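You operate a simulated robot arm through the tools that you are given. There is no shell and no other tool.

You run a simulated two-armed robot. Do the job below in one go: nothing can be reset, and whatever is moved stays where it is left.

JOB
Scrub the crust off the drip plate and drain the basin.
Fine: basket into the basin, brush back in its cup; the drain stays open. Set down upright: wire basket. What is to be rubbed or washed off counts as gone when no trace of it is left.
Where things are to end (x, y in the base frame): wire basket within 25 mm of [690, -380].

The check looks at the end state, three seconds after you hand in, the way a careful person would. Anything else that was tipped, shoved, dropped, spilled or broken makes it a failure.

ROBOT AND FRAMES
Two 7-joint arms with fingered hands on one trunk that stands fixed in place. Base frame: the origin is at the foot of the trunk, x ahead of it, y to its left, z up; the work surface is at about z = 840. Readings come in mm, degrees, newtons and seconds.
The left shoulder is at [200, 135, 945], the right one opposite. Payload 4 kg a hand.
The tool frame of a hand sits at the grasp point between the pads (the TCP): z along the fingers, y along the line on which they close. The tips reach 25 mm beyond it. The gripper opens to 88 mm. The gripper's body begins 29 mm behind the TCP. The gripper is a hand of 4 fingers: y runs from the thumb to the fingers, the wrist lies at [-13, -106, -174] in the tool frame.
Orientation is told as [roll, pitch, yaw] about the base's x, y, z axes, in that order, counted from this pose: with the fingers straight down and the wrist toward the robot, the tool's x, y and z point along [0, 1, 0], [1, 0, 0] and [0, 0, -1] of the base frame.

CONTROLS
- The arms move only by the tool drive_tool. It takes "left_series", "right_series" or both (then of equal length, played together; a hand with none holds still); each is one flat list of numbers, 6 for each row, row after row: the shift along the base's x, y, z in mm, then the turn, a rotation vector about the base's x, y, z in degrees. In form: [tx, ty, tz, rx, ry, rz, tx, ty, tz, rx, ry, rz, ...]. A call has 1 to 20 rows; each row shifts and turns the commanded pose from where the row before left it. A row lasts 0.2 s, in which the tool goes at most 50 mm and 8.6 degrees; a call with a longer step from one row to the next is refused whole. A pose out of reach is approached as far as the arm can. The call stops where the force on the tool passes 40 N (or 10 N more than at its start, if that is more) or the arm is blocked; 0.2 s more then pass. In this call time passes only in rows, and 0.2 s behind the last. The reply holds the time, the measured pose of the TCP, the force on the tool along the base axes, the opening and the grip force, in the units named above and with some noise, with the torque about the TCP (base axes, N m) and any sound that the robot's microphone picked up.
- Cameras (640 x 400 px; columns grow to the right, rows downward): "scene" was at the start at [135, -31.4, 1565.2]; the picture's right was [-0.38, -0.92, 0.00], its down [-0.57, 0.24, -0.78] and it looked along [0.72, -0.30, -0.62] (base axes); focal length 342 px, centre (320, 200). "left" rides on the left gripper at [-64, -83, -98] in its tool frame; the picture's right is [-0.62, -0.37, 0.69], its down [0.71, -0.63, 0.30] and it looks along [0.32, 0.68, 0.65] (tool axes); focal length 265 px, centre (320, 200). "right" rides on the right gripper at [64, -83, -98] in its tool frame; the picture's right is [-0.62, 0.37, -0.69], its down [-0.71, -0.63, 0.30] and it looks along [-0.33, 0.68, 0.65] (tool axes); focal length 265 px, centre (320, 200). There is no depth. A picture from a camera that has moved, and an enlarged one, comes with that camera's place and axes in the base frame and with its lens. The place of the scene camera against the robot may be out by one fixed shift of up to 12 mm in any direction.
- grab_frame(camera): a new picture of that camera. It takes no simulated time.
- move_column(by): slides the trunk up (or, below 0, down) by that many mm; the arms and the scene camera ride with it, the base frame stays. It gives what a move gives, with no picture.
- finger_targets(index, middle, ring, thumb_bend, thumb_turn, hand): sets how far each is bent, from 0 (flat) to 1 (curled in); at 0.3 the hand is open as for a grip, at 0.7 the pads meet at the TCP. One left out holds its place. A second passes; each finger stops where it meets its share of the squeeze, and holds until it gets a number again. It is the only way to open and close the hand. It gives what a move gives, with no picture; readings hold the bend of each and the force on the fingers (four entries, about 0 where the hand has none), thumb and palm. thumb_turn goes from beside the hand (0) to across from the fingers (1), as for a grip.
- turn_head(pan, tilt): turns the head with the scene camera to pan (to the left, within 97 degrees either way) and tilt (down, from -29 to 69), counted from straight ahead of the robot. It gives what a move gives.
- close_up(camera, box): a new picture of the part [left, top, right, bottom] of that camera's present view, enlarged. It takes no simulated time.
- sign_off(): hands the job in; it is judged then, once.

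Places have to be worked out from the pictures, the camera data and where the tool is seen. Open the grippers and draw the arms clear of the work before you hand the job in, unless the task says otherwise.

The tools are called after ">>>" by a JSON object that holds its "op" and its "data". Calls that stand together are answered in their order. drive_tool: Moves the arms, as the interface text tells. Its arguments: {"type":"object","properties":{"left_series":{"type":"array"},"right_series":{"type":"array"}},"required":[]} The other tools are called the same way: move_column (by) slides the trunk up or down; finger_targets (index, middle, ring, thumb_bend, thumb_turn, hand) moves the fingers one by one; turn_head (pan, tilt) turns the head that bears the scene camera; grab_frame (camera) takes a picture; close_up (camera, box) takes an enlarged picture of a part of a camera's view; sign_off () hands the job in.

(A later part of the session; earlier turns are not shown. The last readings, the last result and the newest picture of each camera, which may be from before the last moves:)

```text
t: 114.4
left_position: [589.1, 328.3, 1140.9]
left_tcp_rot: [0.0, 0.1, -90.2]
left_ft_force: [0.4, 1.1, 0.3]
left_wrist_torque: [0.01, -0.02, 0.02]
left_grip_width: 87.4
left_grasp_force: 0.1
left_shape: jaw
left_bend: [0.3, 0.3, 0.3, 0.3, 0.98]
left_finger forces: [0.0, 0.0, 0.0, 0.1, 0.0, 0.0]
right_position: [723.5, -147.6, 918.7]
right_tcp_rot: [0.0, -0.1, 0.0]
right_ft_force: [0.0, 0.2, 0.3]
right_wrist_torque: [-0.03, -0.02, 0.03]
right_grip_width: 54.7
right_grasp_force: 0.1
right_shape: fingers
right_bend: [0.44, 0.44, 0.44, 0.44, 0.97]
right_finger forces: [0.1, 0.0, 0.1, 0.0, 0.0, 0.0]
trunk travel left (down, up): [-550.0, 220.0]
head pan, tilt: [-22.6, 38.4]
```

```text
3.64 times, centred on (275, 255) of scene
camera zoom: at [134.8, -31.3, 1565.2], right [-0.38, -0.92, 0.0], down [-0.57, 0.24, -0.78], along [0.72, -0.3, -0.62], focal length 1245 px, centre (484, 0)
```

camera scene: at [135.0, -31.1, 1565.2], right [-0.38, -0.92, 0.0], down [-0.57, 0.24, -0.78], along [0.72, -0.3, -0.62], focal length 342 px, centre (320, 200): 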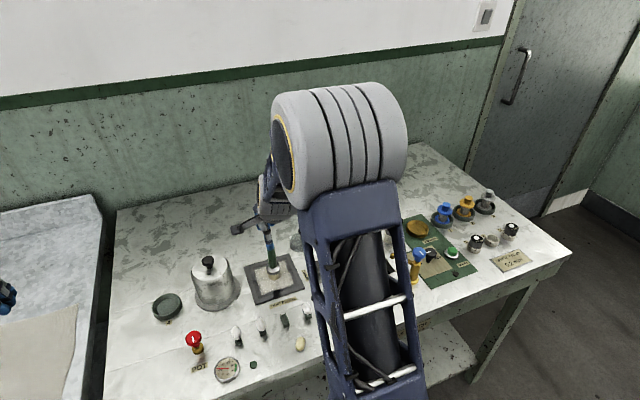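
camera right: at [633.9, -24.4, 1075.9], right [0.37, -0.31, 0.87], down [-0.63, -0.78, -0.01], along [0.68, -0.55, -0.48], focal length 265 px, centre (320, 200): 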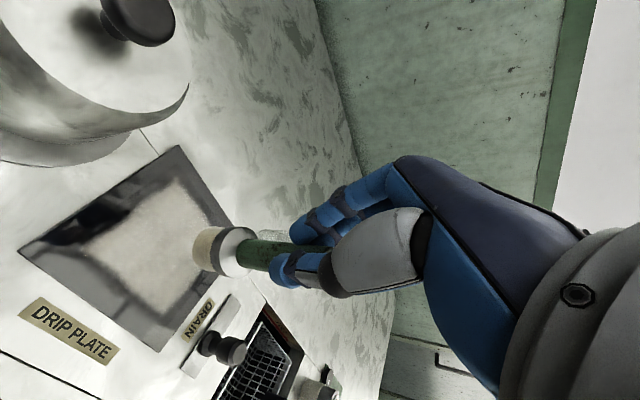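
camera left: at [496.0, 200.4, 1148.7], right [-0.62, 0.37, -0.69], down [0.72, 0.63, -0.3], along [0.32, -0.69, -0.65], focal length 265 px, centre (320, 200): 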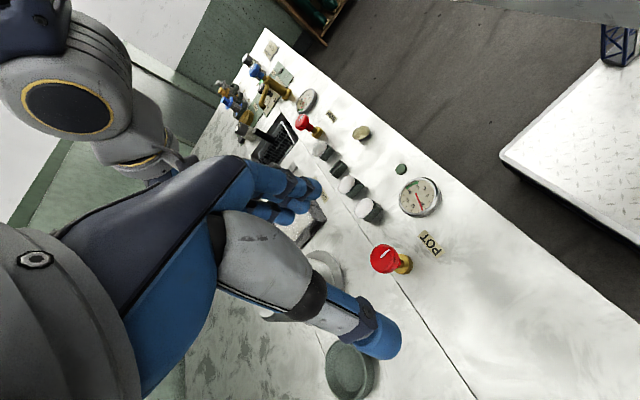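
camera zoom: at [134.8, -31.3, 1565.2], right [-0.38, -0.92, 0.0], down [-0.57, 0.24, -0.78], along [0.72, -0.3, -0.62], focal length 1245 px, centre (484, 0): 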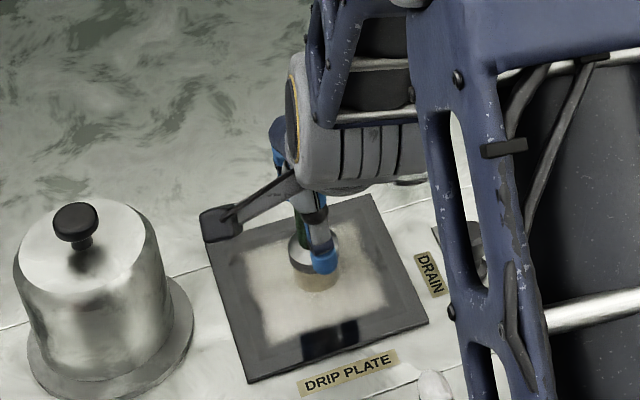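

Handle is at about (727,-147). I shift 3 mm each way to centre it between the index and middle fingers, then close in stages.

>>> {"op": "drive_tool", "data": {"right_series": [3, 3.5, 0, 0, 0, 0]}}

>>> {"op": "finger_targets", "data": {"hand": "right", "index": 0.63, "middle": 0.63, "ring": 0.63, "thumb_bend": 0.63}}

>>> {"op": "finger_targets", "data": {"hand": "right", "index": 0.69, "middle": 0.69, "ring": 0.69, "thumb_bend": 0.69}}

>>> {"op": "close_up", "data": {"camera": "right", "box": [140, 150, 420, 350]}}

```text
t: 114.8
left_position: [589.3, 329.5, 1141.8]
left_tcp_rot: [0.0, 0.0, -90.3]
left_ft_force: [0.1, 0.1, 0.1]
left_wrist_torque: [0.0, -0.02, 0.03]
left_grip_width: 87.7
left_grasp_force: 0.0
left_shape: jaw
left_bend: [0.3, 0.3, 0.3, 0.3, 0.98]
left_finger forces: [0.1, 0.0, 0.0, 0.0, 0.0, 0.1]
right_position: [726.3, -144.0, 918.6]
right_tcp_rot: [0.0, 0.1, 0.1]
right_ft_force: [0.6, 0.0, -0.6]
right_wrist_torque: [-0.02, 0.01, -0.03]
right_grip_width: 54.3
right_grasp_force: 0.1
right_shape: fingers
right_bend: [0.44, 0.44, 0.44, 0.44, 0.97]
right_finger forces: [0.0, 0.1, 0.1, 0.1, 0.0, 0.0]
trunk travel left (down, up): [-550.0, 220.0]
head pan, tilt: [-22.6, 38.4]
```

```text
t: 115.8
left_position: [589.7, 328.6, 1141.0]
left_tcp_rot: [0.0, 0.0, -90.2]
left_ft_force: [-0.2, 0.2, -0.4]
left_wrist_torque: [-0.03, 0.04, -0.02]
left_grip_width: 87.6
left_grasp_force: 0.0
left_shape: jaw
left_bend: [0.3, 0.3, 0.3, 0.3, 0.98]
left_finger forces: [0.1, 0.0, 0.0, 0.0, 0.0, 0.0]
right_position: [726.8, -143.1, 919.3]
right_tcp_rot: [0.0, 0.0, 0.1]
right_ft_force: [-1.1, -0.2, 0.2]
right_wrist_torque: [0.01, 0.02, 0.01]
right_grip_width: 14.1
right_grasp_force: 0.5
right_shape: fingers
right_bend: [0.63, 0.63, 0.63, 0.62, 0.99]
right_finger forces: [0.0, 0.1, 0.0, 0.0, 0.3, 0.0]
trunk travel left (down, up): [-550.0, 220.0]
head pan, tilt: [-22.6, 38.4]
```

```text
t: 116.8
left_position: [589.6, 328.8, 1140.4]
left_tcp_rot: [0.0, 0.1, -90.3]
left_ft_force: [0.1, 0.8, -0.4]
left_wrist_torque: [0.04, 0.03, -0.02]
left_grip_width: 87.3
left_grasp_force: 0.1
left_shape: jaw
left_bend: [0.3, 0.3, 0.3, 0.3, 0.98]
left_finger forces: [0.0, 0.0, 0.1, 0.1, 0.0, 0.0]
right_position: [726.4, -142.7, 918.0]
right_tcp_rot: [0.0, 0.0, 0.0]
right_ft_force: [-0.4, 0.1, -0.4]
right_wrist_torque: [0.02, -0.03, -0.02]
right_grip_width: 10.1
right_grasp_force: 3.7
right_shape: fingers
right_bend: [0.66, 0.66, 0.69, 0.63, 0.99]
right_finger forces: [1.5, 2.6, 0.0, 0.0, 4.1, 0.0]
trunk travel left (down, up): [-550.0, 220.0]
head pan, tilt: [-22.6, 38.4]
```

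```text
2.00 times, centred on (280, 250) of right
camera zoom: at [643.5, -78.5, 1017.4], right [0.37, -0.62, 0.69], down [-0.63, -0.72, -0.31], along [0.68, -0.32, -0.65], focal length 531 px, centre (400, 100)
```

zoom: 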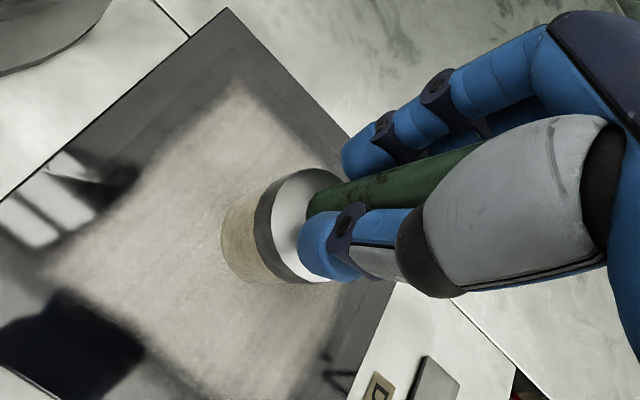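

Balanced again. I firm up to about 14 N (the stable level seen before) and no further.

>>> {"op": "finger_targets", "data": {"hand": "right", "index": 0.76, "middle": 0.76, "ring": 0.72, "thumb_bend": 0.76}}

>>> {"op": "close_up", "data": {"camera": "right", "box": [140, 150, 420, 350]}}

```text
t: 117.8
left_position: [588.5, 329.1, 1141.2]
left_tcp_rot: [0.0, -0.1, -90.2]
left_ft_force: [-0.1, -0.8, 0.6]
left_wrist_torque: [-0.02, 0.0, 0.03]
left_grip_width: 87.8
left_grasp_force: 0.0
left_shape: jaw
left_bend: [0.3, 0.3, 0.3, 0.3, 0.98]
left_finger forces: [0.0, 0.0, 0.1, 0.1, 0.0, 0.0]
right_position: [726.3, -143.1, 918.3]
right_tcp_rot: [0.0, 0.0, 0.1]
right_ft_force: [-0.3, 0.2, -0.7]
right_wrist_torque: [0.01, 0.01, -0.01]
right_grip_width: 7.5
right_grasp_force: 15.0
right_shape: fingers
right_bend: [0.74, 0.73, 0.72, 0.64, 0.98]
right_finger forces: [6.9, 8.9, 0.1, 0.0, 13.6, 0.0]
trunk travel left (down, up): [-550.0, 220.0]
head pan, tilt: [-22.6, 38.4]
```

```text
2.00 times, centred on (280, 250) of right
camera zoom: at [643.5, -78.5, 1017.4], right [0.37, -0.62, 0.69], down [-0.63, -0.72, -0.31], along [0.68, -0.32, -0.65], focal length 531 px, centre (400, 100)
```

zoom: 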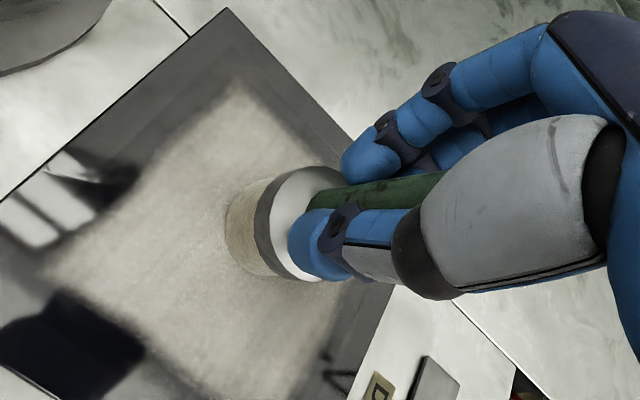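

Firm at 15 N and balanced. I press very lightly and try a short stroke along x (the closing direction, which this grip resists best).

>>> {"op": "drive_tool", "data": {"right_series": [0, 0, -1, 0, 0, 0, 5, 0, 0, 0, 0, 0, 5, 0, 0, 0, 0, 0, 5, 0, 0, 0, 0, 0]}}

>>> {"op": "close_up", "data": {"camera": "right", "box": [140, 150, 420, 350]}}

```text
t: 118.8
left_position: [589.5, 328.4, 1140.9]
left_tcp_rot: [0.0, 0.0, -90.2]
left_ft_force: [0.7, 0.1, 0.1]
left_wrist_torque: [-0.01, 0.01, 0.05]
left_grip_width: 87.7
left_grasp_force: 0.1
left_shape: jaw
left_bend: [0.3, 0.3, 0.3, 0.3, 0.98]
left_finger forces: [0.0, 0.0, 0.0, 0.0, 0.0, 0.0]
right_position: [740.0, -141.1, 918.1]
right_tcp_rot: [-0.1, -0.2, 0.1]
right_ft_force: [-0.8, -0.4, 0.2]
right_wrist_torque: [0.03, 0.04, -0.01]
right_grip_width: 7.4
right_grasp_force: 14.9
right_shape: fingers
right_bend: [0.74, 0.73, 0.72, 0.64, 0.98]
right_finger forces: [6.7, 8.8, 0.0, 0.0, 13.7, 0.1]
trunk travel left (down, up): [-550.0, 220.0]
head pan, tilt: [-22.6, 38.4]
```

```text
2.00 times, centred on (280, 250) of right
camera zoom: at [657.9, -77.3, 1016.1], right [0.37, -0.62, 0.69], down [-0.63, -0.72, -0.31], along [0.68, -0.32, -0.65], focal length 531 px, centre (400, 100)
```

zoom: 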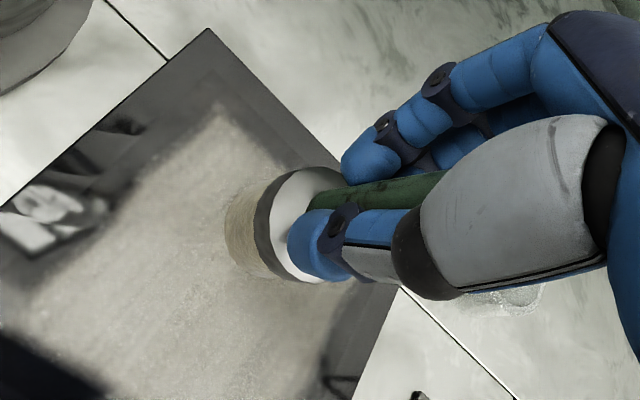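

The brush follows without slipping. I press a touch more and make a longer stroke back and forth along x.

>>> {"op": "drive_tool", "data": {"right_series": [0, 0, -1.5, 0, 0, 0, -8, 0, 0, 0, 0, 0, -8, 0, 0, 0, 0, 0, -8, 0, 0, 0, 0, 0, -8, 0, 0, 0, 0, 0, -8, 0, 0, 0, 0, 0]}}

>>> {"op": "close_up", "data": {"camera": "right", "box": [80, 120, 420, 370]}}

>>> {"op": "close_up", "data": {"camera": "scene", "box": [230, 220, 330, 310]}}

```text
t: 120.2
left_position: [589.0, 328.4, 1139.8]
left_tcp_rot: [0.0, 0.0, -90.1]
left_ft_force: [-0.3, -0.5, 0.1]
left_wrist_torque: [-0.05, -0.01, 0.02]
left_grip_width: 87.8
left_grasp_force: 0.2
left_shape: jaw
left_bend: [0.3, 0.3, 0.3, 0.3, 0.98]
left_finger forces: [0.1, 0.1, 0.0, 0.0, 0.0, 0.1]
right_position: [701.0, -142.2, 915.0]
right_tcp_rot: [0.1, 0.1, 0.1]
right_ft_force: [2.3, 0.7, 6.6]
right_wrist_torque: [-0.01, -0.02, 0.02]
right_grip_width: 5.8
right_grasp_force: 13.5
right_shape: fingers
right_bend: [0.75, 0.74, 0.72, 0.65, 0.98]
right_finger forces: [6.7, 9.7, 0.0, 0.0, 11.8, 0.1]
trunk travel left (down, up): [-550.0, 220.0]
head pan, tilt: [-22.6, 38.4]
```

```text
1.60 times, centred on (250, 245) of right
camera zoom: at [617.5, -76.8, 1014.0], right [0.37, -0.62, 0.69], down [-0.63, -0.71, -0.3], along [0.68, -0.32, -0.66], focal length 425 px, centre (432, 128)
```

zoom: 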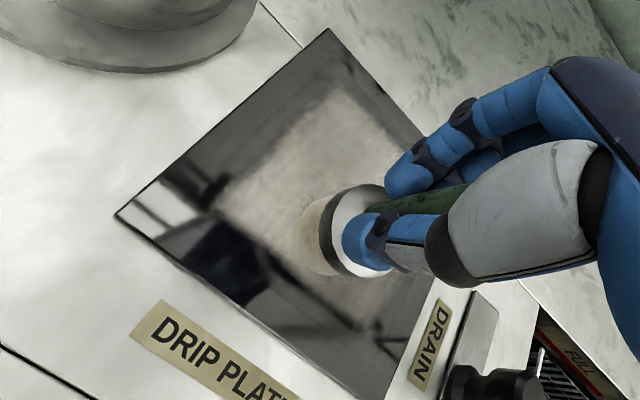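

```text
4.44 times, centred on (280, 265) of scene
camera zoom: at [135.0, -31.3, 1565.1], right [-0.38, -0.92, 0.0], down [-0.57, 0.24, -0.78], along [0.72, -0.3, -0.62], focal length 1521 px, centre (498, -89)
```

zoom: 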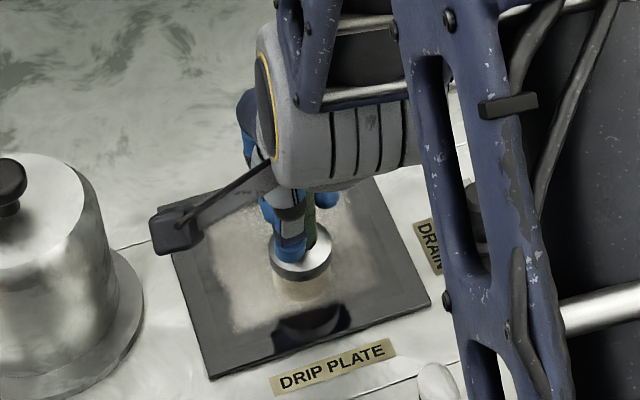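

Now it bites (6.6 N down, 2.3 N drag) and the grip holds. I run the whole lane along x at this y.

>>> {"op": "drive_tool", "data": {"right_series": [-7, 0, 0.5, 0, 0, 0, -7, 0, 0, 0, 0, 0, -7, 0, 0, 0, 0, 0, 8, 0, 0, 0, 0, 0, 8, 0, 0, 0, 0, 0, 8, 0, 0, 0, 0, 0, 8, 0, 0, 0, 0, 0, 8, 0, 0, 0, 0, 0, 8, 0, 0, 0, 0, 0, 8, 0, 0, 0, 0, 0, 8, 0, 0, 0, 0, 0, 8, 0, 0, 0, 0, 0, 8, 0, 0, 0, 0, 0]}}

>>> {"op": "close_up", "data": {"camera": "right", "box": [80, 120, 420, 370]}}

>>> {"op": "close_up", "data": {"camera": "scene", "box": [230, 220, 330, 310]}}

```text
t: 123.0
left_position: [588.9, 328.1, 1140.8]
left_tcp_rot: [0.1, 0.0, -90.2]
left_ft_force: [0.1, 0.3, -0.4]
left_wrist_torque: [-0.03, 0.02, 0.0]
left_grip_width: 88.0
left_grasp_force: 0.0
left_shape: jaw
left_bend: [0.3, 0.3, 0.3, 0.3, 0.98]
left_finger forces: [0.0, 0.0, 0.0, 0.0, 0.0, 0.0]
right_position: [760.5, -141.1, 916.3]
right_tcp_rot: [0.0, 0.0, 0.1]
right_ft_force: [0.5, 0.0, -0.6]
right_wrist_torque: [0.05, -0.03, -0.01]
right_grip_width: 5.8
right_grasp_force: 13.0
right_shape: fingers
right_bend: [0.75, 0.74, 0.72, 0.65, 0.97]
right_finger forces: [5.4, 8.7, 0.0, 0.1, 11.9, 0.1]
trunk travel left (down, up): [-550.0, 220.0]
head pan, tilt: [-22.6, 38.4]
```

```text
1.60 times, centred on (250, 245) of right
camera zoom: at [677.4, -77.1, 1014.7], right [0.37, -0.62, 0.69], down [-0.63, -0.72, -0.3], along [0.68, -0.32, -0.65], focal length 425 px, centre (432, 128)
```

zoom: 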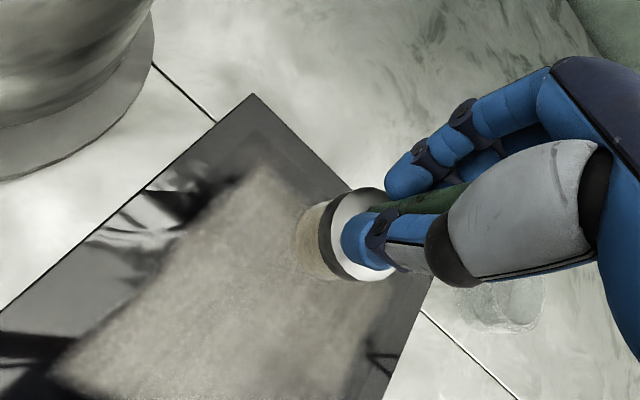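

```text
4.44 times, centred on (280, 265) of scene
camera zoom: at [135.0, -31.3, 1565.2], right [-0.38, -0.92, 0.0], down [-0.57, 0.24, -0.78], along [0.72, -0.3, -0.62], focal length 1521 px, centre (498, -89)
```

zoom: 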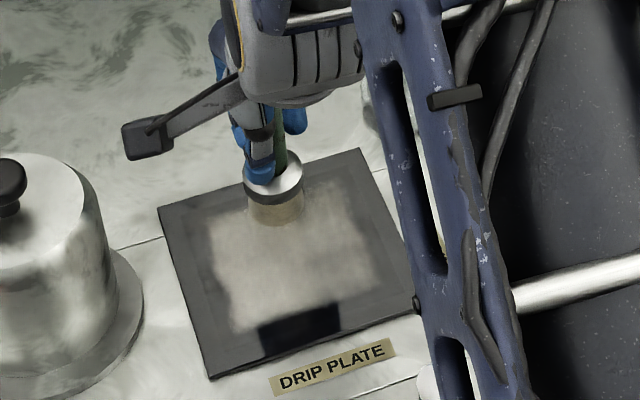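

On the way out the pressure fell to nearly zero. I lower 2 mm and stroke back, checking the effect.

>>> {"op": "drive_tool", "data": {"right_series": [0, 0, -2, 0, 0, 0, -8, 0, 0, 0, 0, 0, -8, 0, 0, 0, 0, 0, -8, 0, 0, 0, 0, 0, -8, 0, 0, 0, 0, 0, -8, 0, 0, 0, 0, 0]}}

>>> {"op": "drive_tool", "data": {"right_series": [-8, 0, 0, 0, 0, 0, -8, 0, 0, 0, 0, 0, -8, 0, 0, 0, 0, 0, -8, 0, 0, 0, 0, 0, -8, 0, 0, 0, 0, 0]}}

>>> {"op": "close_up", "data": {"camera": "right", "box": [80, 120, 420, 370]}}

>>> {"op": "close_up", "data": {"camera": "scene", "box": [230, 220, 330, 310]}}

```text
t: 124.4
left_position: [589.6, 328.4, 1141.1]
left_tcp_rot: [0.0, 0.0, -90.3]
left_ft_force: [0.1, 0.6, 0.5]
left_wrist_torque: [-0.01, 0.0, 0.01]
left_grip_width: 87.8
left_grasp_force: 0.0
left_shape: jaw
left_bend: [0.3, 0.3, 0.3, 0.3, 0.98]
left_finger forces: [0.0, 0.0, 0.0, 0.0, 0.0, 0.0]
right_position: [720.9, -141.1, 913.0]
right_tcp_rot: [0.0, 0.0, 0.1]
right_ft_force: [1.2, 0.3, 7.5]
right_wrist_torque: [-0.02, 0.02, 0.0]
right_grip_width: 4.9
right_grasp_force: 14.4
right_shape: fingers
right_bend: [0.75, 0.74, 0.72, 0.66, 0.97]
right_finger forces: [6.3, 10.4, 0.0, 0.0, 11.7, 0.1]
trunk travel left (down, up): [-550.0, 220.0]
head pan, tilt: [-22.6, 38.4]
```

```text
t: 125.6
left_position: [589.2, 328.2, 1139.8]
left_tcp_rot: [0.0, 0.0, -90.2]
left_ft_force: [-0.4, -0.2, 0.3]
left_wrist_torque: [0.01, -0.02, 0.0]
left_grip_width: 87.8
left_grasp_force: 0.1
left_shape: jaw
left_bend: [0.3, 0.3, 0.3, 0.3, 0.98]
left_finger forces: [0.0, 0.1, 0.1, 0.1, 0.0, 0.1]
right_position: [680.4, -141.7, 913.3]
right_tcp_rot: [0.0, -0.1, 0.2]
right_ft_force: [2.5, 0.9, 6.8]
right_wrist_torque: [0.02, 0.02, -0.03]
right_grip_width: 4.2
right_grasp_force: 13.8
right_shape: fingers
right_bend: [0.75, 0.74, 0.72, 0.66, 0.97]
right_finger forces: [6.3, 9.8, 0.1, 0.1, 11.7, 0.1]
trunk travel left (down, up): [-550.0, 220.0]
head pan, tilt: [-22.6, 38.4]
```

```text
1.60 times, centred on (250, 245) of right
camera zoom: at [597.1, -78.0, 1012.1], right [0.37, -0.62, 0.69], down [-0.63, -0.72, -0.3], along [0.68, -0.32, -0.65], focal length 425 px, centre (432, 128)
```

zoom: 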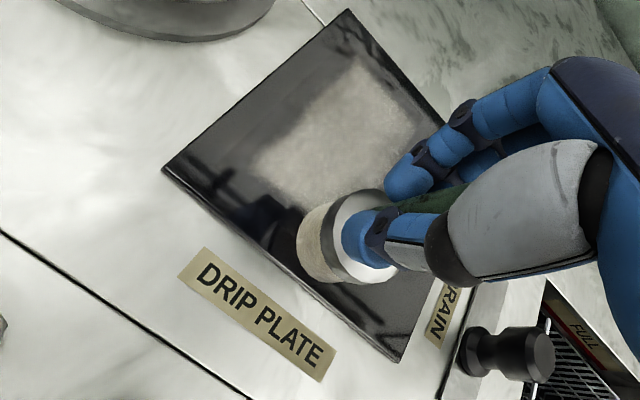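

```text
4.44 times, centred on (280, 265) of scene
camera zoom: at [134.9, -31.3, 1565.1], right [-0.38, -0.92, 0.0], down [-0.57, 0.24, -0.78], along [0.72, -0.3, -0.62], focal length 1521 px, centre (498, -89)
```

zoom: 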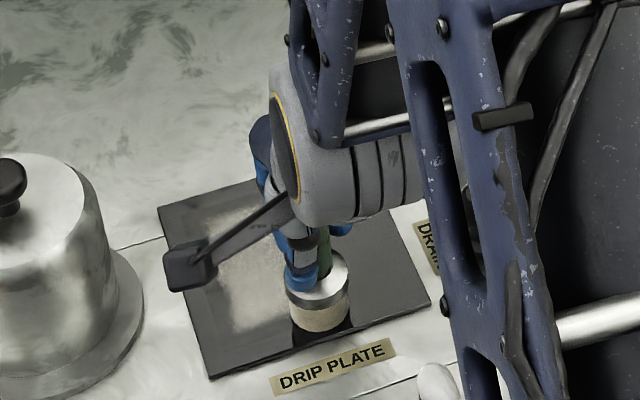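

Clear effect: at ~7 N the crust in this lane is coming off. I continue with the next lanes, lifting slightly to change lane.

>>> {"op": "drive_tool", "data": {"right_series": [0, 0, 5, 0, 0, 0, 0, 15, 0, 0, 0, 0, 0, 0, -5, 0, 0, 0, 8, 0, -0.5, 0, 0, 0, 8, 0, 0, 0, 0, 0, 8, 0, 0, 0, 0, 0, 8, 0, 0, 0, 0, 0, 8, 0, 0, 0, 0, 0, 8, 0, 0, 0, 0, 0, 8, 0, 0, 0, 0, 0, 8, 0, 0, 0, 0, 0, 8, 0, 0, 0, 0, 0, 8, 0, 0, 0, 0, 0]}}

>>> {"op": "drive_tool", "data": {"right_series": [-8, 0, 0, 0, 0, 0, -8, 0, 0, 0, 0, 0, -8, 0, 0, 0, 0, 0, -8, 0, 0, 0, 0, 0, -8, 0, 0, 0, 0, 0, -8, 0, 0, 0, 0, 0, -8, 0, 0, 0, 0, 0, -8, 0, 0, 0, 0, 0, -8, 0, 0, 0, 0, 0, -8, 0, 0, 0, 0, 0]}}

>>> {"op": "close_up", "data": {"camera": "right", "box": [80, 120, 420, 370]}}

>>> {"op": "close_up", "data": {"camera": "scene", "box": [230, 220, 330, 310]}}

```text
t: 128.4
left_position: [589.3, 329.2, 1140.9]
left_tcp_rot: [0.0, 0.0, -90.1]
left_ft_force: [0.3, 0.6, -0.4]
left_wrist_torque: [-0.02, -0.02, 0.0]
left_grip_width: 87.6
left_grasp_force: 0.0
left_shape: jaw
left_bend: [0.3, 0.3, 0.3, 0.3, 0.98]
left_finger forces: [0.0, 0.1, 0.0, 0.0, 0.0, 0.1]
right_position: [759.9, -126.7, 913.6]
right_tcp_rot: [0.0, 0.0, 0.0]
right_ft_force: [-1.4, -0.3, 2.0]
right_wrist_torque: [-0.01, 0.06, -0.03]
right_grip_width: 4.0
right_grasp_force: 12.7
right_shape: fingers
right_bend: [0.75, 0.74, 0.72, 0.66, 0.97]
right_finger forces: [5.2, 8.4, 0.1, 0.0, 11.9, 0.0]
trunk travel left (down, up): [-550.0, 220.0]
head pan, tilt: [-22.6, 38.4]
```

```text
t: 130.6
left_position: [590.4, 329.1, 1139.9]
left_tcp_rot: [0.0, -0.1, -90.2]
left_ft_force: [0.6, 1.0, -0.6]
left_wrist_torque: [-0.02, -0.02, -0.02]
left_grip_width: 87.8
left_grasp_force: 0.1
left_shape: jaw
left_bend: [0.3, 0.3, 0.3, 0.3, 0.98]
left_finger forces: [0.0, 0.1, 0.1, 0.0, 0.0, 0.0]
right_position: [681.0, -125.4, 912.4]
right_tcp_rot: [-0.1, 0.1, 0.2]
right_ft_force: [1.8, -0.1, 4.7]
right_wrist_torque: [0.01, 0.03, 0.0]
right_grip_width: 3.4
right_grasp_force: 13.1
right_shape: fingers
right_bend: [0.75, 0.74, 0.72, 0.66, 0.97]
right_finger forces: [5.4, 9.5, 0.0, 0.0, 11.7, 0.1]
trunk travel left (down, up): [-550.0, 220.0]
head pan, tilt: [-22.6, 38.4]
```

```text
1.60 times, centred on (250, 245) of right
camera zoom: at [597.8, -61.9, 1011.8], right [0.37, -0.62, 0.69], down [-0.63, -0.72, -0.3], along [0.68, -0.32, -0.65], focal length 425 px, centre (432, 128)
```

zoom: 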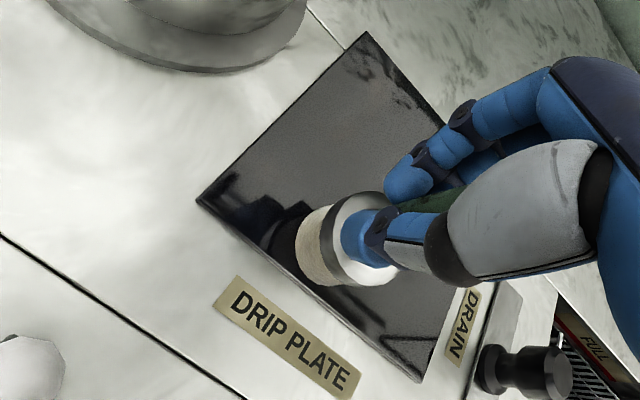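

```text
4.44 times, centred on (280, 265) of scene
camera zoom: at [134.9, -31.3, 1565.1], right [-0.38, -0.92, 0.0], down [-0.57, 0.24, -0.78], along [0.72, -0.3, -0.62], focal length 1521 px, centre (498, -89)
```

zoom: 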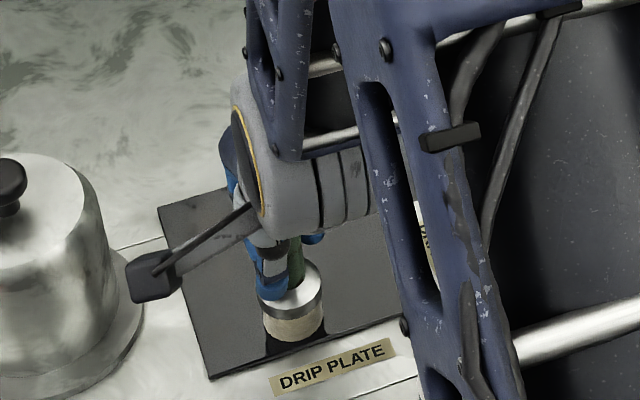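

The crust has almost vanished everywhere. I keep scrubbing other lanes until no trace is left.

>>> {"op": "drive_tool", "data": {"right_series": [0, 0, 5, 0, 0, 0, 0, -16, 0, 0, 0, 0, 0, -16, 0, 0, 0, 0, 0, 0, -5.5, 0, 0, 0, 8, 0, -0.5, 0, 0, 0, 8, 0, 0, 0, 0, 0, 8, 0, 0, 0, 0, 0, 8, 0, 0, 0, 0, 0, 8, 0, 0, 0, 0, 0, 8, 0, 0, 0, 0, 0, 8, 0, 0, 0, 0, 0, 8, 0, 0, 0, 0, 0, 8, 0, 0, 0, 0, 0, 8, 0, 0, 0, 0, 0]}}

>>> {"op": "drive_tool", "data": {"right_series": [-8, 0, 0, 0, 0, 0, -8, 0, 0, 0, 0, 0, -8, 0, 0, 0, 0, 0, -8, 0, 0, 0, 0, 0, -8, 0, 0, 0, 0, 0, -8, 0, 0, 0, 0, 0, -8, 0, 0, 0, 0, 0, -8, 0, 0, 0, 0, 0, -8, 0, 0, 0, 0, 0, -8, 0, 0, 0, 0, 0]}}

>>> {"op": "close_up", "data": {"camera": "right", "box": [80, 120, 420, 370]}}

>>> {"op": "close_up", "data": {"camera": "scene", "box": [230, 220, 330, 310]}}

```text
t: 133.6
left_position: [589.4, 328.3, 1140.8]
left_tcp_rot: [-0.1, 0.1, -90.2]
left_ft_force: [0.6, 0.4, -0.3]
left_wrist_torque: [-0.01, 0.0, 0.02]
left_grip_width: 87.6
left_grasp_force: 0.1
left_shape: jaw
left_bend: [0.3, 0.3, 0.3, 0.3, 0.98]
left_finger forces: [0.0, 0.0, 0.0, 0.0, 0.1, 0.0]
right_position: [760.5, -158.3, 912.3]
right_tcp_rot: [-0.1, 0.0, 0.1]
right_ft_force: [-0.2, 0.0, -0.1]
right_wrist_torque: [0.0, -0.01, 0.01]
right_grip_width: 0.3
right_grasp_force: 0.0
right_shape: fingers
right_bend: [0.75, 0.76, 0.72, 0.71, 0.98]
right_finger forces: [0.0, 0.0, 0.0, 0.1, 0.0, 0.1]
trunk travel left (down, up): [-550.0, 220.0]
head pan, tilt: [-22.6, 38.4]
```

```text
t: 135.8
left_position: [588.0, 328.0, 1141.0]
left_tcp_rot: [0.0, 0.0, -90.2]
left_ft_force: [0.9, 0.1, 1.0]
left_wrist_torque: [0.01, 0.03, -0.04]
left_grip_width: 87.9
left_grasp_force: 0.2
left_shape: jaw
left_bend: [0.3, 0.3, 0.3, 0.3, 0.98]
left_finger forces: [0.1, 0.1, 0.0, 0.0, 0.0, 0.0]
right_position: [680.8, -158.9, 910.7]
right_tcp_rot: [0.0, 0.1, 0.0]
right_ft_force: [-0.4, 0.6, 0.0]
right_wrist_torque: [-0.04, -0.01, -0.04]
right_grip_width: 0.0
right_grasp_force: 0.1
right_shape: fingers
right_bend: [0.75, 0.76, 0.72, 0.71, 0.98]
right_finger forces: [0.1, 0.0, 0.0, 0.1, 0.1, 0.1]
trunk travel left (down, up): [-550.0, 220.0]
head pan, tilt: [-22.6, 38.4]
```

```text
1.60 times, centred on (250, 245) of right
camera zoom: at [597.8, -93.9, 1010.2], right [0.37, -0.62, 0.69], down [-0.63, -0.72, -0.31], along [0.68, -0.32, -0.65], focal length 425 px, centre (432, 128)
```

zoom: 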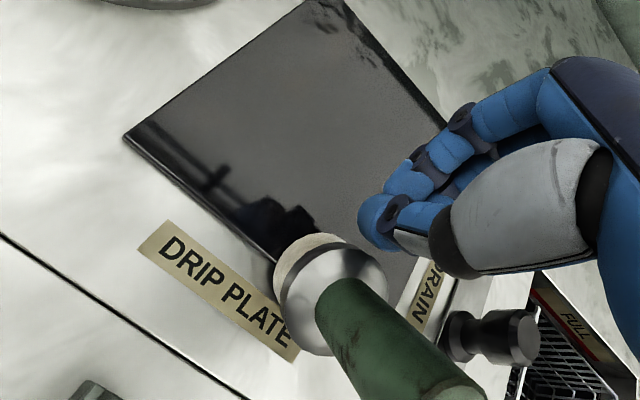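

```text
4.44 times, centred on (280, 265) of scene
camera zoom: at [135.0, -31.3, 1565.1], right [-0.38, -0.92, 0.0], down [-0.57, 0.24, -0.78], along [0.72, -0.3, -0.62], focal length 1521 px, centre (498, -89)
```

zoom: 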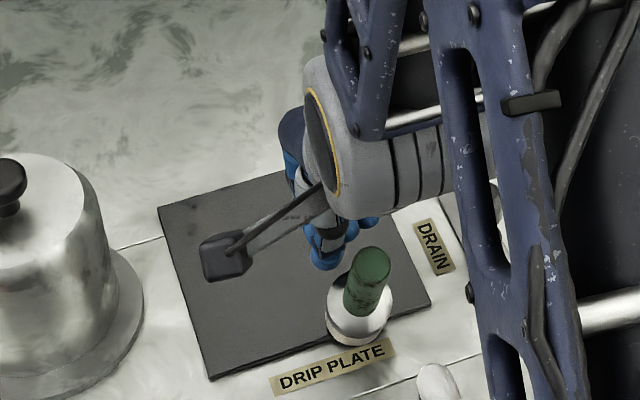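

The brush slipped again, but it stands upright at the plate's front-right edge, and the plate looks clean. I lift the hand straight up and inspect both.

>>> {"op": "drive_tool", "data": {"right_series": [0, 2, 15, 0, 0, 0, 0, 3, 25, 0, 0, 0, 0, 3, 40, 0, 0, 0, 0, 0, 40, 0, 0, 0]}}

>>> {"op": "grab_frame", "data": {"camera": "scene"}}

>>> {"op": "grab_frame", "data": {"camera": "right"}}

>>> {"op": "close_up", "data": {"camera": "scene", "box": [230, 230, 330, 320]}}

```text
t: 136.8
left_position: [590.0, 328.5, 1140.6]
left_tcp_rot: [-0.1, 0.1, -90.1]
left_ft_force: [-0.5, 0.3, 0.2]
left_wrist_torque: [0.03, 0.0, 0.0]
left_grip_width: 87.6
left_grasp_force: 0.1
left_shape: jaw
left_bend: [0.3, 0.3, 0.3, 0.3, 0.98]
left_finger forces: [0.0, 0.0, 0.0, 0.1, 0.1, 0.0]
right_position: [682.3, -149.9, 1032.1]
right_tcp_rot: [0.0, -0.1, 0.2]
right_ft_force: [0.8, 0.0, -0.3]
right_wrist_torque: [-0.02, 0.04, 0.01]
right_grip_width: 0.1
right_grasp_force: 0.1
right_shape: fingers
right_bend: [0.75, 0.76, 0.72, 0.71, 0.98]
right_finger forces: [0.0, 0.1, 0.0, 0.0, 0.0, 0.1]
trunk travel left (down, up): [-550.0, 220.0]
head pan, tilt: [-22.6, 38.4]
```

```text
taken
camera scene: at [135.3, -31.3, 1565.1], right [-0.38, -0.92, 0.0], down [-0.57, 0.24, -0.78], along [0.72, -0.3, -0.62], focal length 342 px, centre (320, 200)
```

scene: 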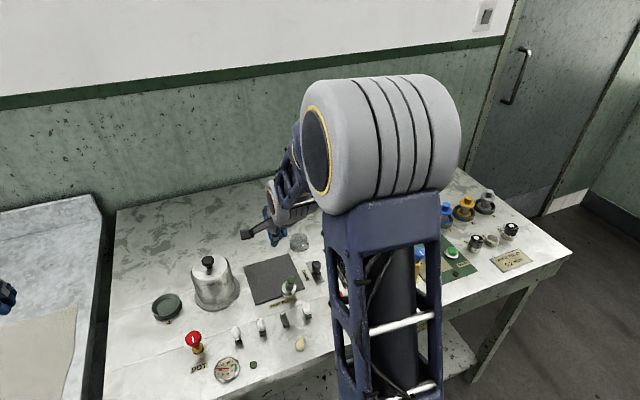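

```text
taken
camera right: at [598.0, -86.5, 1131.4], right [0.37, -0.62, 0.69], down [-0.63, -0.71, -0.31], along [0.68, -0.32, -0.65], focal length 265 px, centre (320, 200)
```

right: 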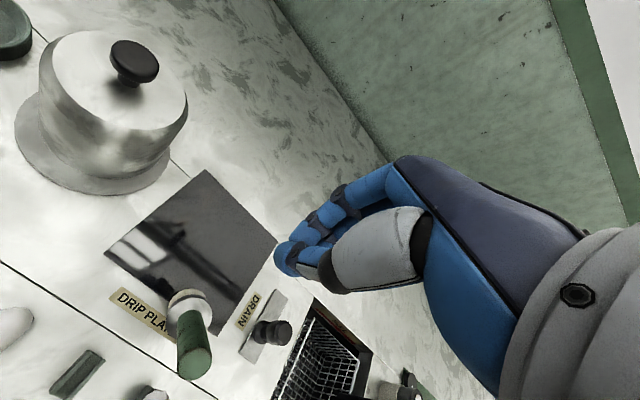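

```text
4.44 times, centred on (280, 275) of scene
camera zoom: at [135.3, -31.3, 1565.1], right [-0.38, -0.92, 0.0], down [-0.57, 0.24, -0.78], along [0.72, -0.3, -0.62], focal length 1521 px, centre (498, -133)
```

zoom: 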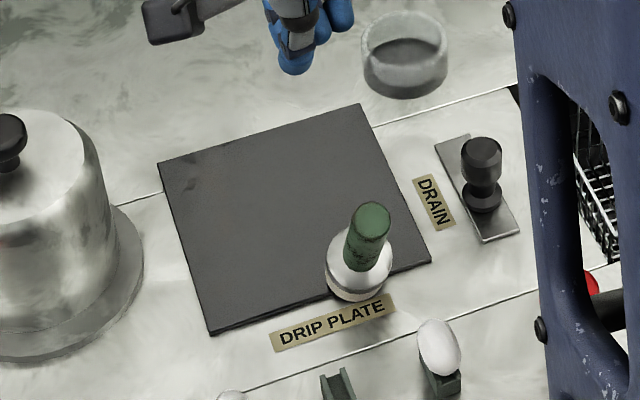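

The plate is clean. The brush seems to lean toward the robot; I check whether it is at rest.

>>> {"op": "drive_tool", "data": {"right_series": [-5, 0, 5, 0, 0, 0]}}

>>> {"op": "close_up", "data": {"camera": "scene", "box": [270, 255, 330, 315]}}

>>> {"op": "close_up", "data": {"camera": "right", "box": [100, 250, 280, 400]}}

```text
t: 137.2
left_position: [589.1, 329.1, 1140.8]
left_tcp_rot: [0.1, 0.0, -90.2]
left_ft_force: [-0.4, -0.2, 0.4]
left_wrist_torque: [0.01, -0.02, 0.02]
left_grip_width: 87.6
left_grasp_force: 0.2
left_shape: jaw
left_bend: [0.3, 0.3, 0.3, 0.3, 0.98]
left_finger forces: [0.0, 0.0, 0.0, 0.0, 0.0, 0.0]
right_position: [675.0, -150.3, 1037.6]
right_tcp_rot: [0.0, 0.0, 0.1]
right_ft_force: [0.9, -0.5, 0.3]
right_wrist_torque: [0.01, -0.03, -0.01]
right_grip_width: 0.0
right_grasp_force: 0.1
right_shape: fingers
right_bend: [0.75, 0.76, 0.72, 0.71, 0.98]
right_finger forces: [0.0, 0.1, 0.1, 0.1, 0.0, 0.0]
trunk travel left (down, up): [-550.0, 220.0]
head pan, tilt: [-22.6, 38.4]
```

```text
6.67 times, centred on (300, 285) of scene
camera zoom: at [135.1, -31.3, 1565.1], right [-0.38, -0.92, 0.0], down [-0.57, 0.24, -0.78], along [0.72, -0.3, -0.62], focal length 2282 px, centre (453, -367)
```

zoom: 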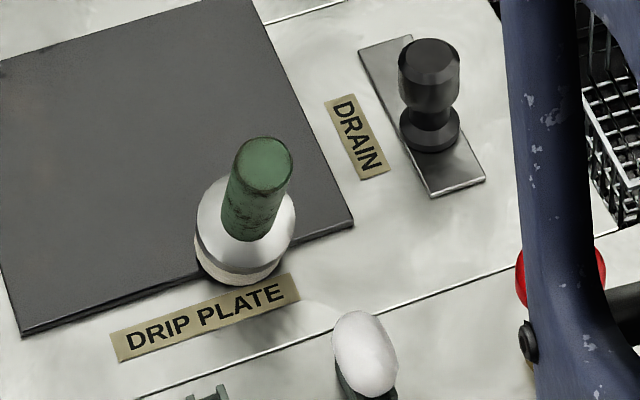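

```text
2.67 times, centred on (190, 325) of right
camera zoom: at [593.1, -86.3, 1136.1], right [0.37, -0.62, 0.69], down [-0.63, -0.72, -0.3], along [0.68, -0.32, -0.65], focal length 708 px, centre (667, -133)
```

zoom: 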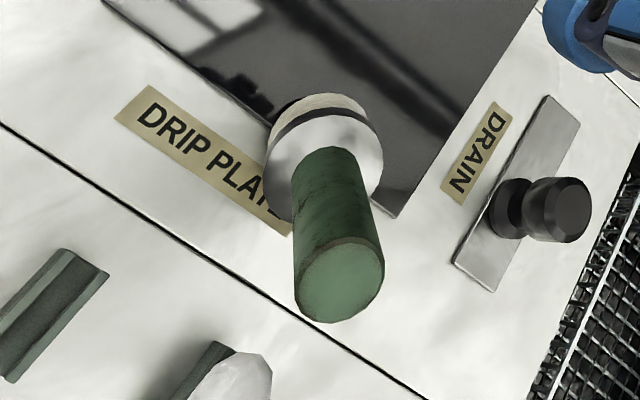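

The brush is at rest, leaning about 22° toward the robot (handle from (650,-164,868) to (617,-162,943)). I turn the hand to the side approach again, tilt it to match the lean, and come to a start point above the handle.

>>> {"op": "finger_targets", "data": {"hand": "right", "index": 0.44, "middle": 0.44, "ring": 0.44, "thumb_bend": 0.44, "thumb_turn": 0.98}}

>>> {"op": "drive_tool", "data": {"right_series": [-6, -1, 2, 0, 0, 7.9, -6, -1, 2, 0, 0, 7.9, -6, -1, 2, 0, 0, 7.9, -6, -1, 2, 0, 0, 7.9, -6, -1, 2, 0, 0, 7.9, -6, -1, 2, 0, 0, 7.9, -6, -1, 2, 0, 0, 7.9, -6, -1, 2, 0, 0, 7.9, -6, -1, 2, 0, 0, 7.8, -8, -1, -10, 0, -7.5, 0, -8, -1, -10, 0, -7.5, 0, -8, 0, -10, 0, -7, 0]}}

>>> {"op": "close_up", "data": {"camera": "right", "box": [140, 150, 420, 350]}}

>>> {"op": "close_up", "data": {"camera": "scene", "box": [240, 210, 340, 320]}}

```text
t: 138.2
left_position: [588.4, 328.4, 1141.3]
left_tcp_rot: [0.0, 0.1, -90.2]
left_ft_force: [-0.2, -0.4, 0.8]
left_wrist_torque: [0.01, 0.04, 0.02]
left_grip_width: 87.8
left_grasp_force: 0.1
left_shape: jaw
left_bend: [0.3, 0.3, 0.3, 0.3, 0.98]
left_finger forces: [0.0, 0.1, 0.0, 0.0, 0.0, 0.0]
right_position: [677.1, -151.4, 1036.1]
right_tcp_rot: [0.1, 0.0, 0.1]
right_ft_force: [0.0, -0.5, -0.4]
right_wrist_torque: [0.0, 0.02, -0.02]
right_grip_width: 54.4
right_grasp_force: 0.1
right_shape: fingers
right_bend: [0.44, 0.44, 0.44, 0.44, 0.97]
right_finger forces: [0.1, 0.0, 0.0, 0.0, 0.1, 0.0]
trunk travel left (down, up): [-550.0, 220.0]
head pan, tilt: [-22.6, 38.4]
```

```text
t: 140.8
left_position: [589.1, 329.3, 1141.3]
left_tcp_rot: [0.0, 0.0, -90.2]
left_ft_force: [-0.8, -0.4, 0.3]
left_wrist_torque: [-0.01, 0.01, 0.02]
left_grip_width: 87.7
left_grasp_force: 0.0
left_shape: jaw
left_bend: [0.3, 0.3, 0.3, 0.3, 0.98]
left_finger forces: [0.0, 0.1, 0.1, 0.0, 0.1, 0.0]
right_position: [597.5, -160.7, 1024.5]
right_tcp_rot: [-21.0, -7.0, 72.4]
right_ft_force: [0.1, -0.1, 0.7]
right_wrist_torque: [0.03, 0.01, 0.01]
right_grip_width: 54.5
right_grasp_force: 0.1
right_shape: fingers
right_bend: [0.44, 0.44, 0.44, 0.44, 0.97]
right_finger forces: [0.1, 0.0, 0.0, 0.1, 0.0, 0.0]
trunk travel left (down, up): [-550.0, 220.0]
head pan, tilt: [-22.6, 38.4]
```

```text
2.00 times, centred on (280, 250) of right
camera zoom: at [479.2, -220.3, 1083.5], right [0.39, 0.15, 0.91], down [0.55, -0.83, -0.1], along [0.74, 0.54, -0.41], focal length 531 px, centre (400, 100)
```

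zoom: 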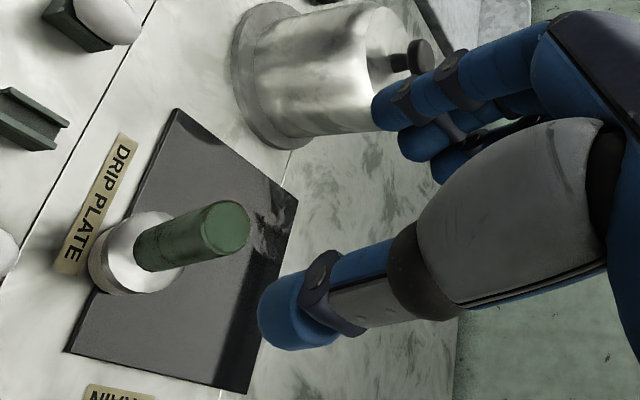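

```text
3.64 times, centred on (290, 265) of scene
camera zoom: at [135.1, -31.2, 1565.2], right [-0.38, -0.92, 0.0], down [-0.57, 0.24, -0.78], along [0.72, -0.3, -0.62], focal length 1245 px, centre (429, -36)
```

zoom: 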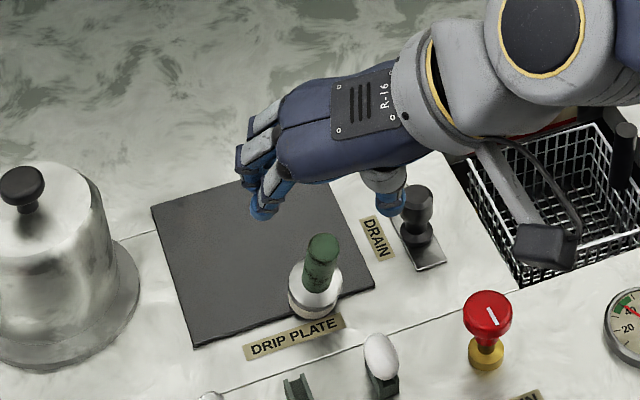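

Refined: handle top (626,-163,940), base (652,-164,873). I come in along the tilted direction around the handle.

>>> {"op": "drive_tool", "data": {"right_series": [2.5, -0.6, -20, 0, 0, 0, 2.4, -0.7, -19, 0, 0, 0, 7.5, 0, -18.5, 0, 0, 0, 7.5, 0, -18.5, 0, 0, 0]}}

>>> {"op": "close_up", "data": {"camera": "right", "box": [140, 150, 420, 350]}}

>>> {"op": "close_up", "data": {"camera": "scene", "box": [240, 210, 340, 320]}}

```text
t: 141.8
left_position: [588.7, 329.4, 1140.4]
left_tcp_rot: [0.0, 0.0, -90.2]
left_ft_force: [-0.3, -0.3, 0.4]
left_wrist_torque: [-0.01, 0.0, 0.01]
left_grip_width: 87.8
left_grasp_force: 0.0
left_shape: jaw
left_bend: [0.3, 0.3, 0.3, 0.3, 0.98]
left_finger forces: [0.0, 0.0, 0.0, 0.0, 0.1, 0.0]
right_position: [617.9, -162.6, 948.8]
right_tcp_rot: [-20.9, -7.0, 72.4]
right_ft_force: [0.0, 0.0, 0.2]
right_wrist_torque: [0.0, 0.0, 0.01]
right_grip_width: 54.6
right_grasp_force: 0.0
right_shape: fingers
right_bend: [0.44, 0.44, 0.44, 0.44, 0.97]
right_finger forces: [0.1, 0.1, 0.1, 0.0, 0.0, 0.0]
trunk travel left (down, up): [-550.0, 220.0]
head pan, tilt: [-22.6, 38.4]
```

```text
2.00 times, centred on (280, 250) of right
camera zoom: at [499.3, -221.2, 1007.2], right [0.39, 0.15, 0.91], down [0.55, -0.83, -0.11], along [0.73, 0.54, -0.41], focal length 531 px, centre (400, 100)
```

zoom: 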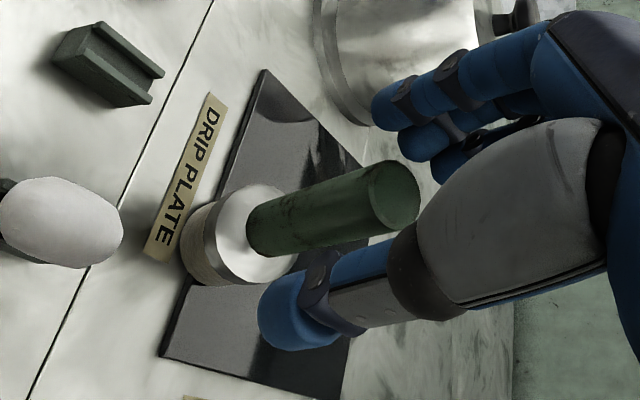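

```text
3.64 times, centred on (290, 265) of scene
camera zoom: at [134.8, -31.3, 1565.2], right [-0.38, -0.92, 0.0], down [-0.57, 0.24, -0.78], along [0.72, -0.3, -0.62], focal length 1245 px, centre (429, -36)
```

zoom: 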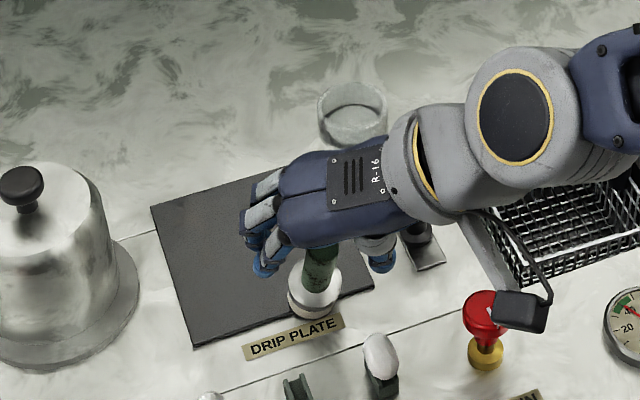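

Aligned. I complete the approach and close in stages.

>>> {"op": "drive_tool", "data": {"right_series": [7.3, 0, -18, 0, 0, 0, 7, 0, -17, 0, 0, 0]}}

>>> {"op": "finger_targets", "data": {"hand": "right", "index": 0.62, "middle": 0.62, "ring": 0.62, "thumb_bend": 0.62}}

>>> {"op": "finger_targets", "data": {"hand": "right", "index": 0.68, "middle": 0.68, "ring": 0.68, "thumb_bend": 0.68}}

>>> {"op": "close_up", "data": {"camera": "right", "box": [140, 150, 420, 350]}}

```text
t: 142.4
left_position: [588.2, 326.9, 1140.7]
left_tcp_rot: [0.0, 0.0, -90.2]
left_ft_force: [0.3, -0.5, -0.2]
left_wrist_torque: [-0.02, 0.03, -0.01]
left_grip_width: 87.9
left_grasp_force: 0.1
left_shape: jaw
left_bend: [0.3, 0.3, 0.3, 0.3, 0.98]
left_finger forces: [0.0, 0.0, 0.0, 0.1, 0.0, 0.0]
right_position: [631.8, -163.0, 913.2]
right_tcp_rot: [-20.9, -7.0, 72.4]
right_ft_force: [0.8, -0.3, 0.7]
right_wrist_torque: [0.03, 0.03, 0.03]
right_grip_width: 54.4
right_grasp_force: 0.0
right_shape: fingers
right_bend: [0.44, 0.44, 0.44, 0.44, 0.97]
right_finger forces: [0.0, 0.1, 0.0, 0.1, 0.1, 0.0]
trunk travel left (down, up): [-550.0, 220.0]
head pan, tilt: [-22.6, 38.4]
```

```text
t: 143.4
left_position: [588.7, 328.7, 1141.1]
left_tcp_rot: [-0.1, 0.0, -90.2]
left_ft_force: [-0.4, -1.0, 0.0]
left_wrist_torque: [0.0, 0.04, 0.0]
left_grip_width: 87.6
left_grasp_force: 0.0
left_shape: jaw
left_bend: [0.3, 0.3, 0.3, 0.3, 0.98]
left_finger forces: [0.0, 0.1, 0.1, 0.1, 0.1, 0.0]
right_position: [632.0, -161.5, 914.3]
right_tcp_rot: [-20.9, -6.9, 72.3]
right_ft_force: [0.2, -0.1, -0.1]
right_wrist_torque: [0.01, 0.01, -0.02]
right_grip_width: 15.9
right_grasp_force: 0.3
right_shape: fingers
right_bend: [0.62, 0.62, 0.62, 0.61, 0.99]
right_finger forces: [0.0, 0.1, 0.1, 0.1, 0.1, 0.0]
trunk travel left (down, up): [-550.0, 220.0]
head pan, tilt: [-22.6, 38.4]
```

```text
t: 144.4
left_position: [589.8, 328.2, 1140.1]
left_tcp_rot: [-0.1, -0.1, -90.1]
left_ft_force: [0.6, 1.0, -0.4]
left_wrist_torque: [-0.03, 0.0, -0.01]
left_grip_width: 87.7
left_grasp_force: 0.1
left_shape: jaw
left_bend: [0.3, 0.3, 0.3, 0.3, 0.98]
left_finger forces: [0.1, 0.0, 0.0, 0.0, 0.1, 0.1]
right_position: [631.5, -163.1, 913.9]
right_tcp_rot: [-20.9, -7.0, 72.3]
right_ft_force: [-1.3, 0.6, 0.1]
right_wrist_torque: [0.02, -0.01, -0.01]
right_grip_width: 11.9
right_grasp_force: 3.3
right_shape: fingers
right_bend: [0.65, 0.66, 0.68, 0.63, 0.99]
right_finger forces: [1.8, 1.8, 0.1, 0.0, 3.7, 0.0]
trunk travel left (down, up): [-550.0, 220.0]
head pan, tilt: [-22.6, 38.4]
```

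```text
2.00 times, centred on (280, 250) of right
camera zoom: at [514.2, -220.5, 972.8], right [0.4, 0.15, 0.91], down [0.55, -0.83, -0.11], along [0.73, 0.54, -0.41], focal length 531 px, centre (400, 100)
```

zoom: 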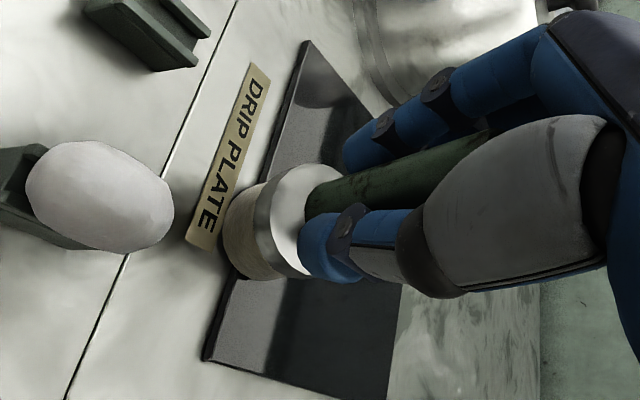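

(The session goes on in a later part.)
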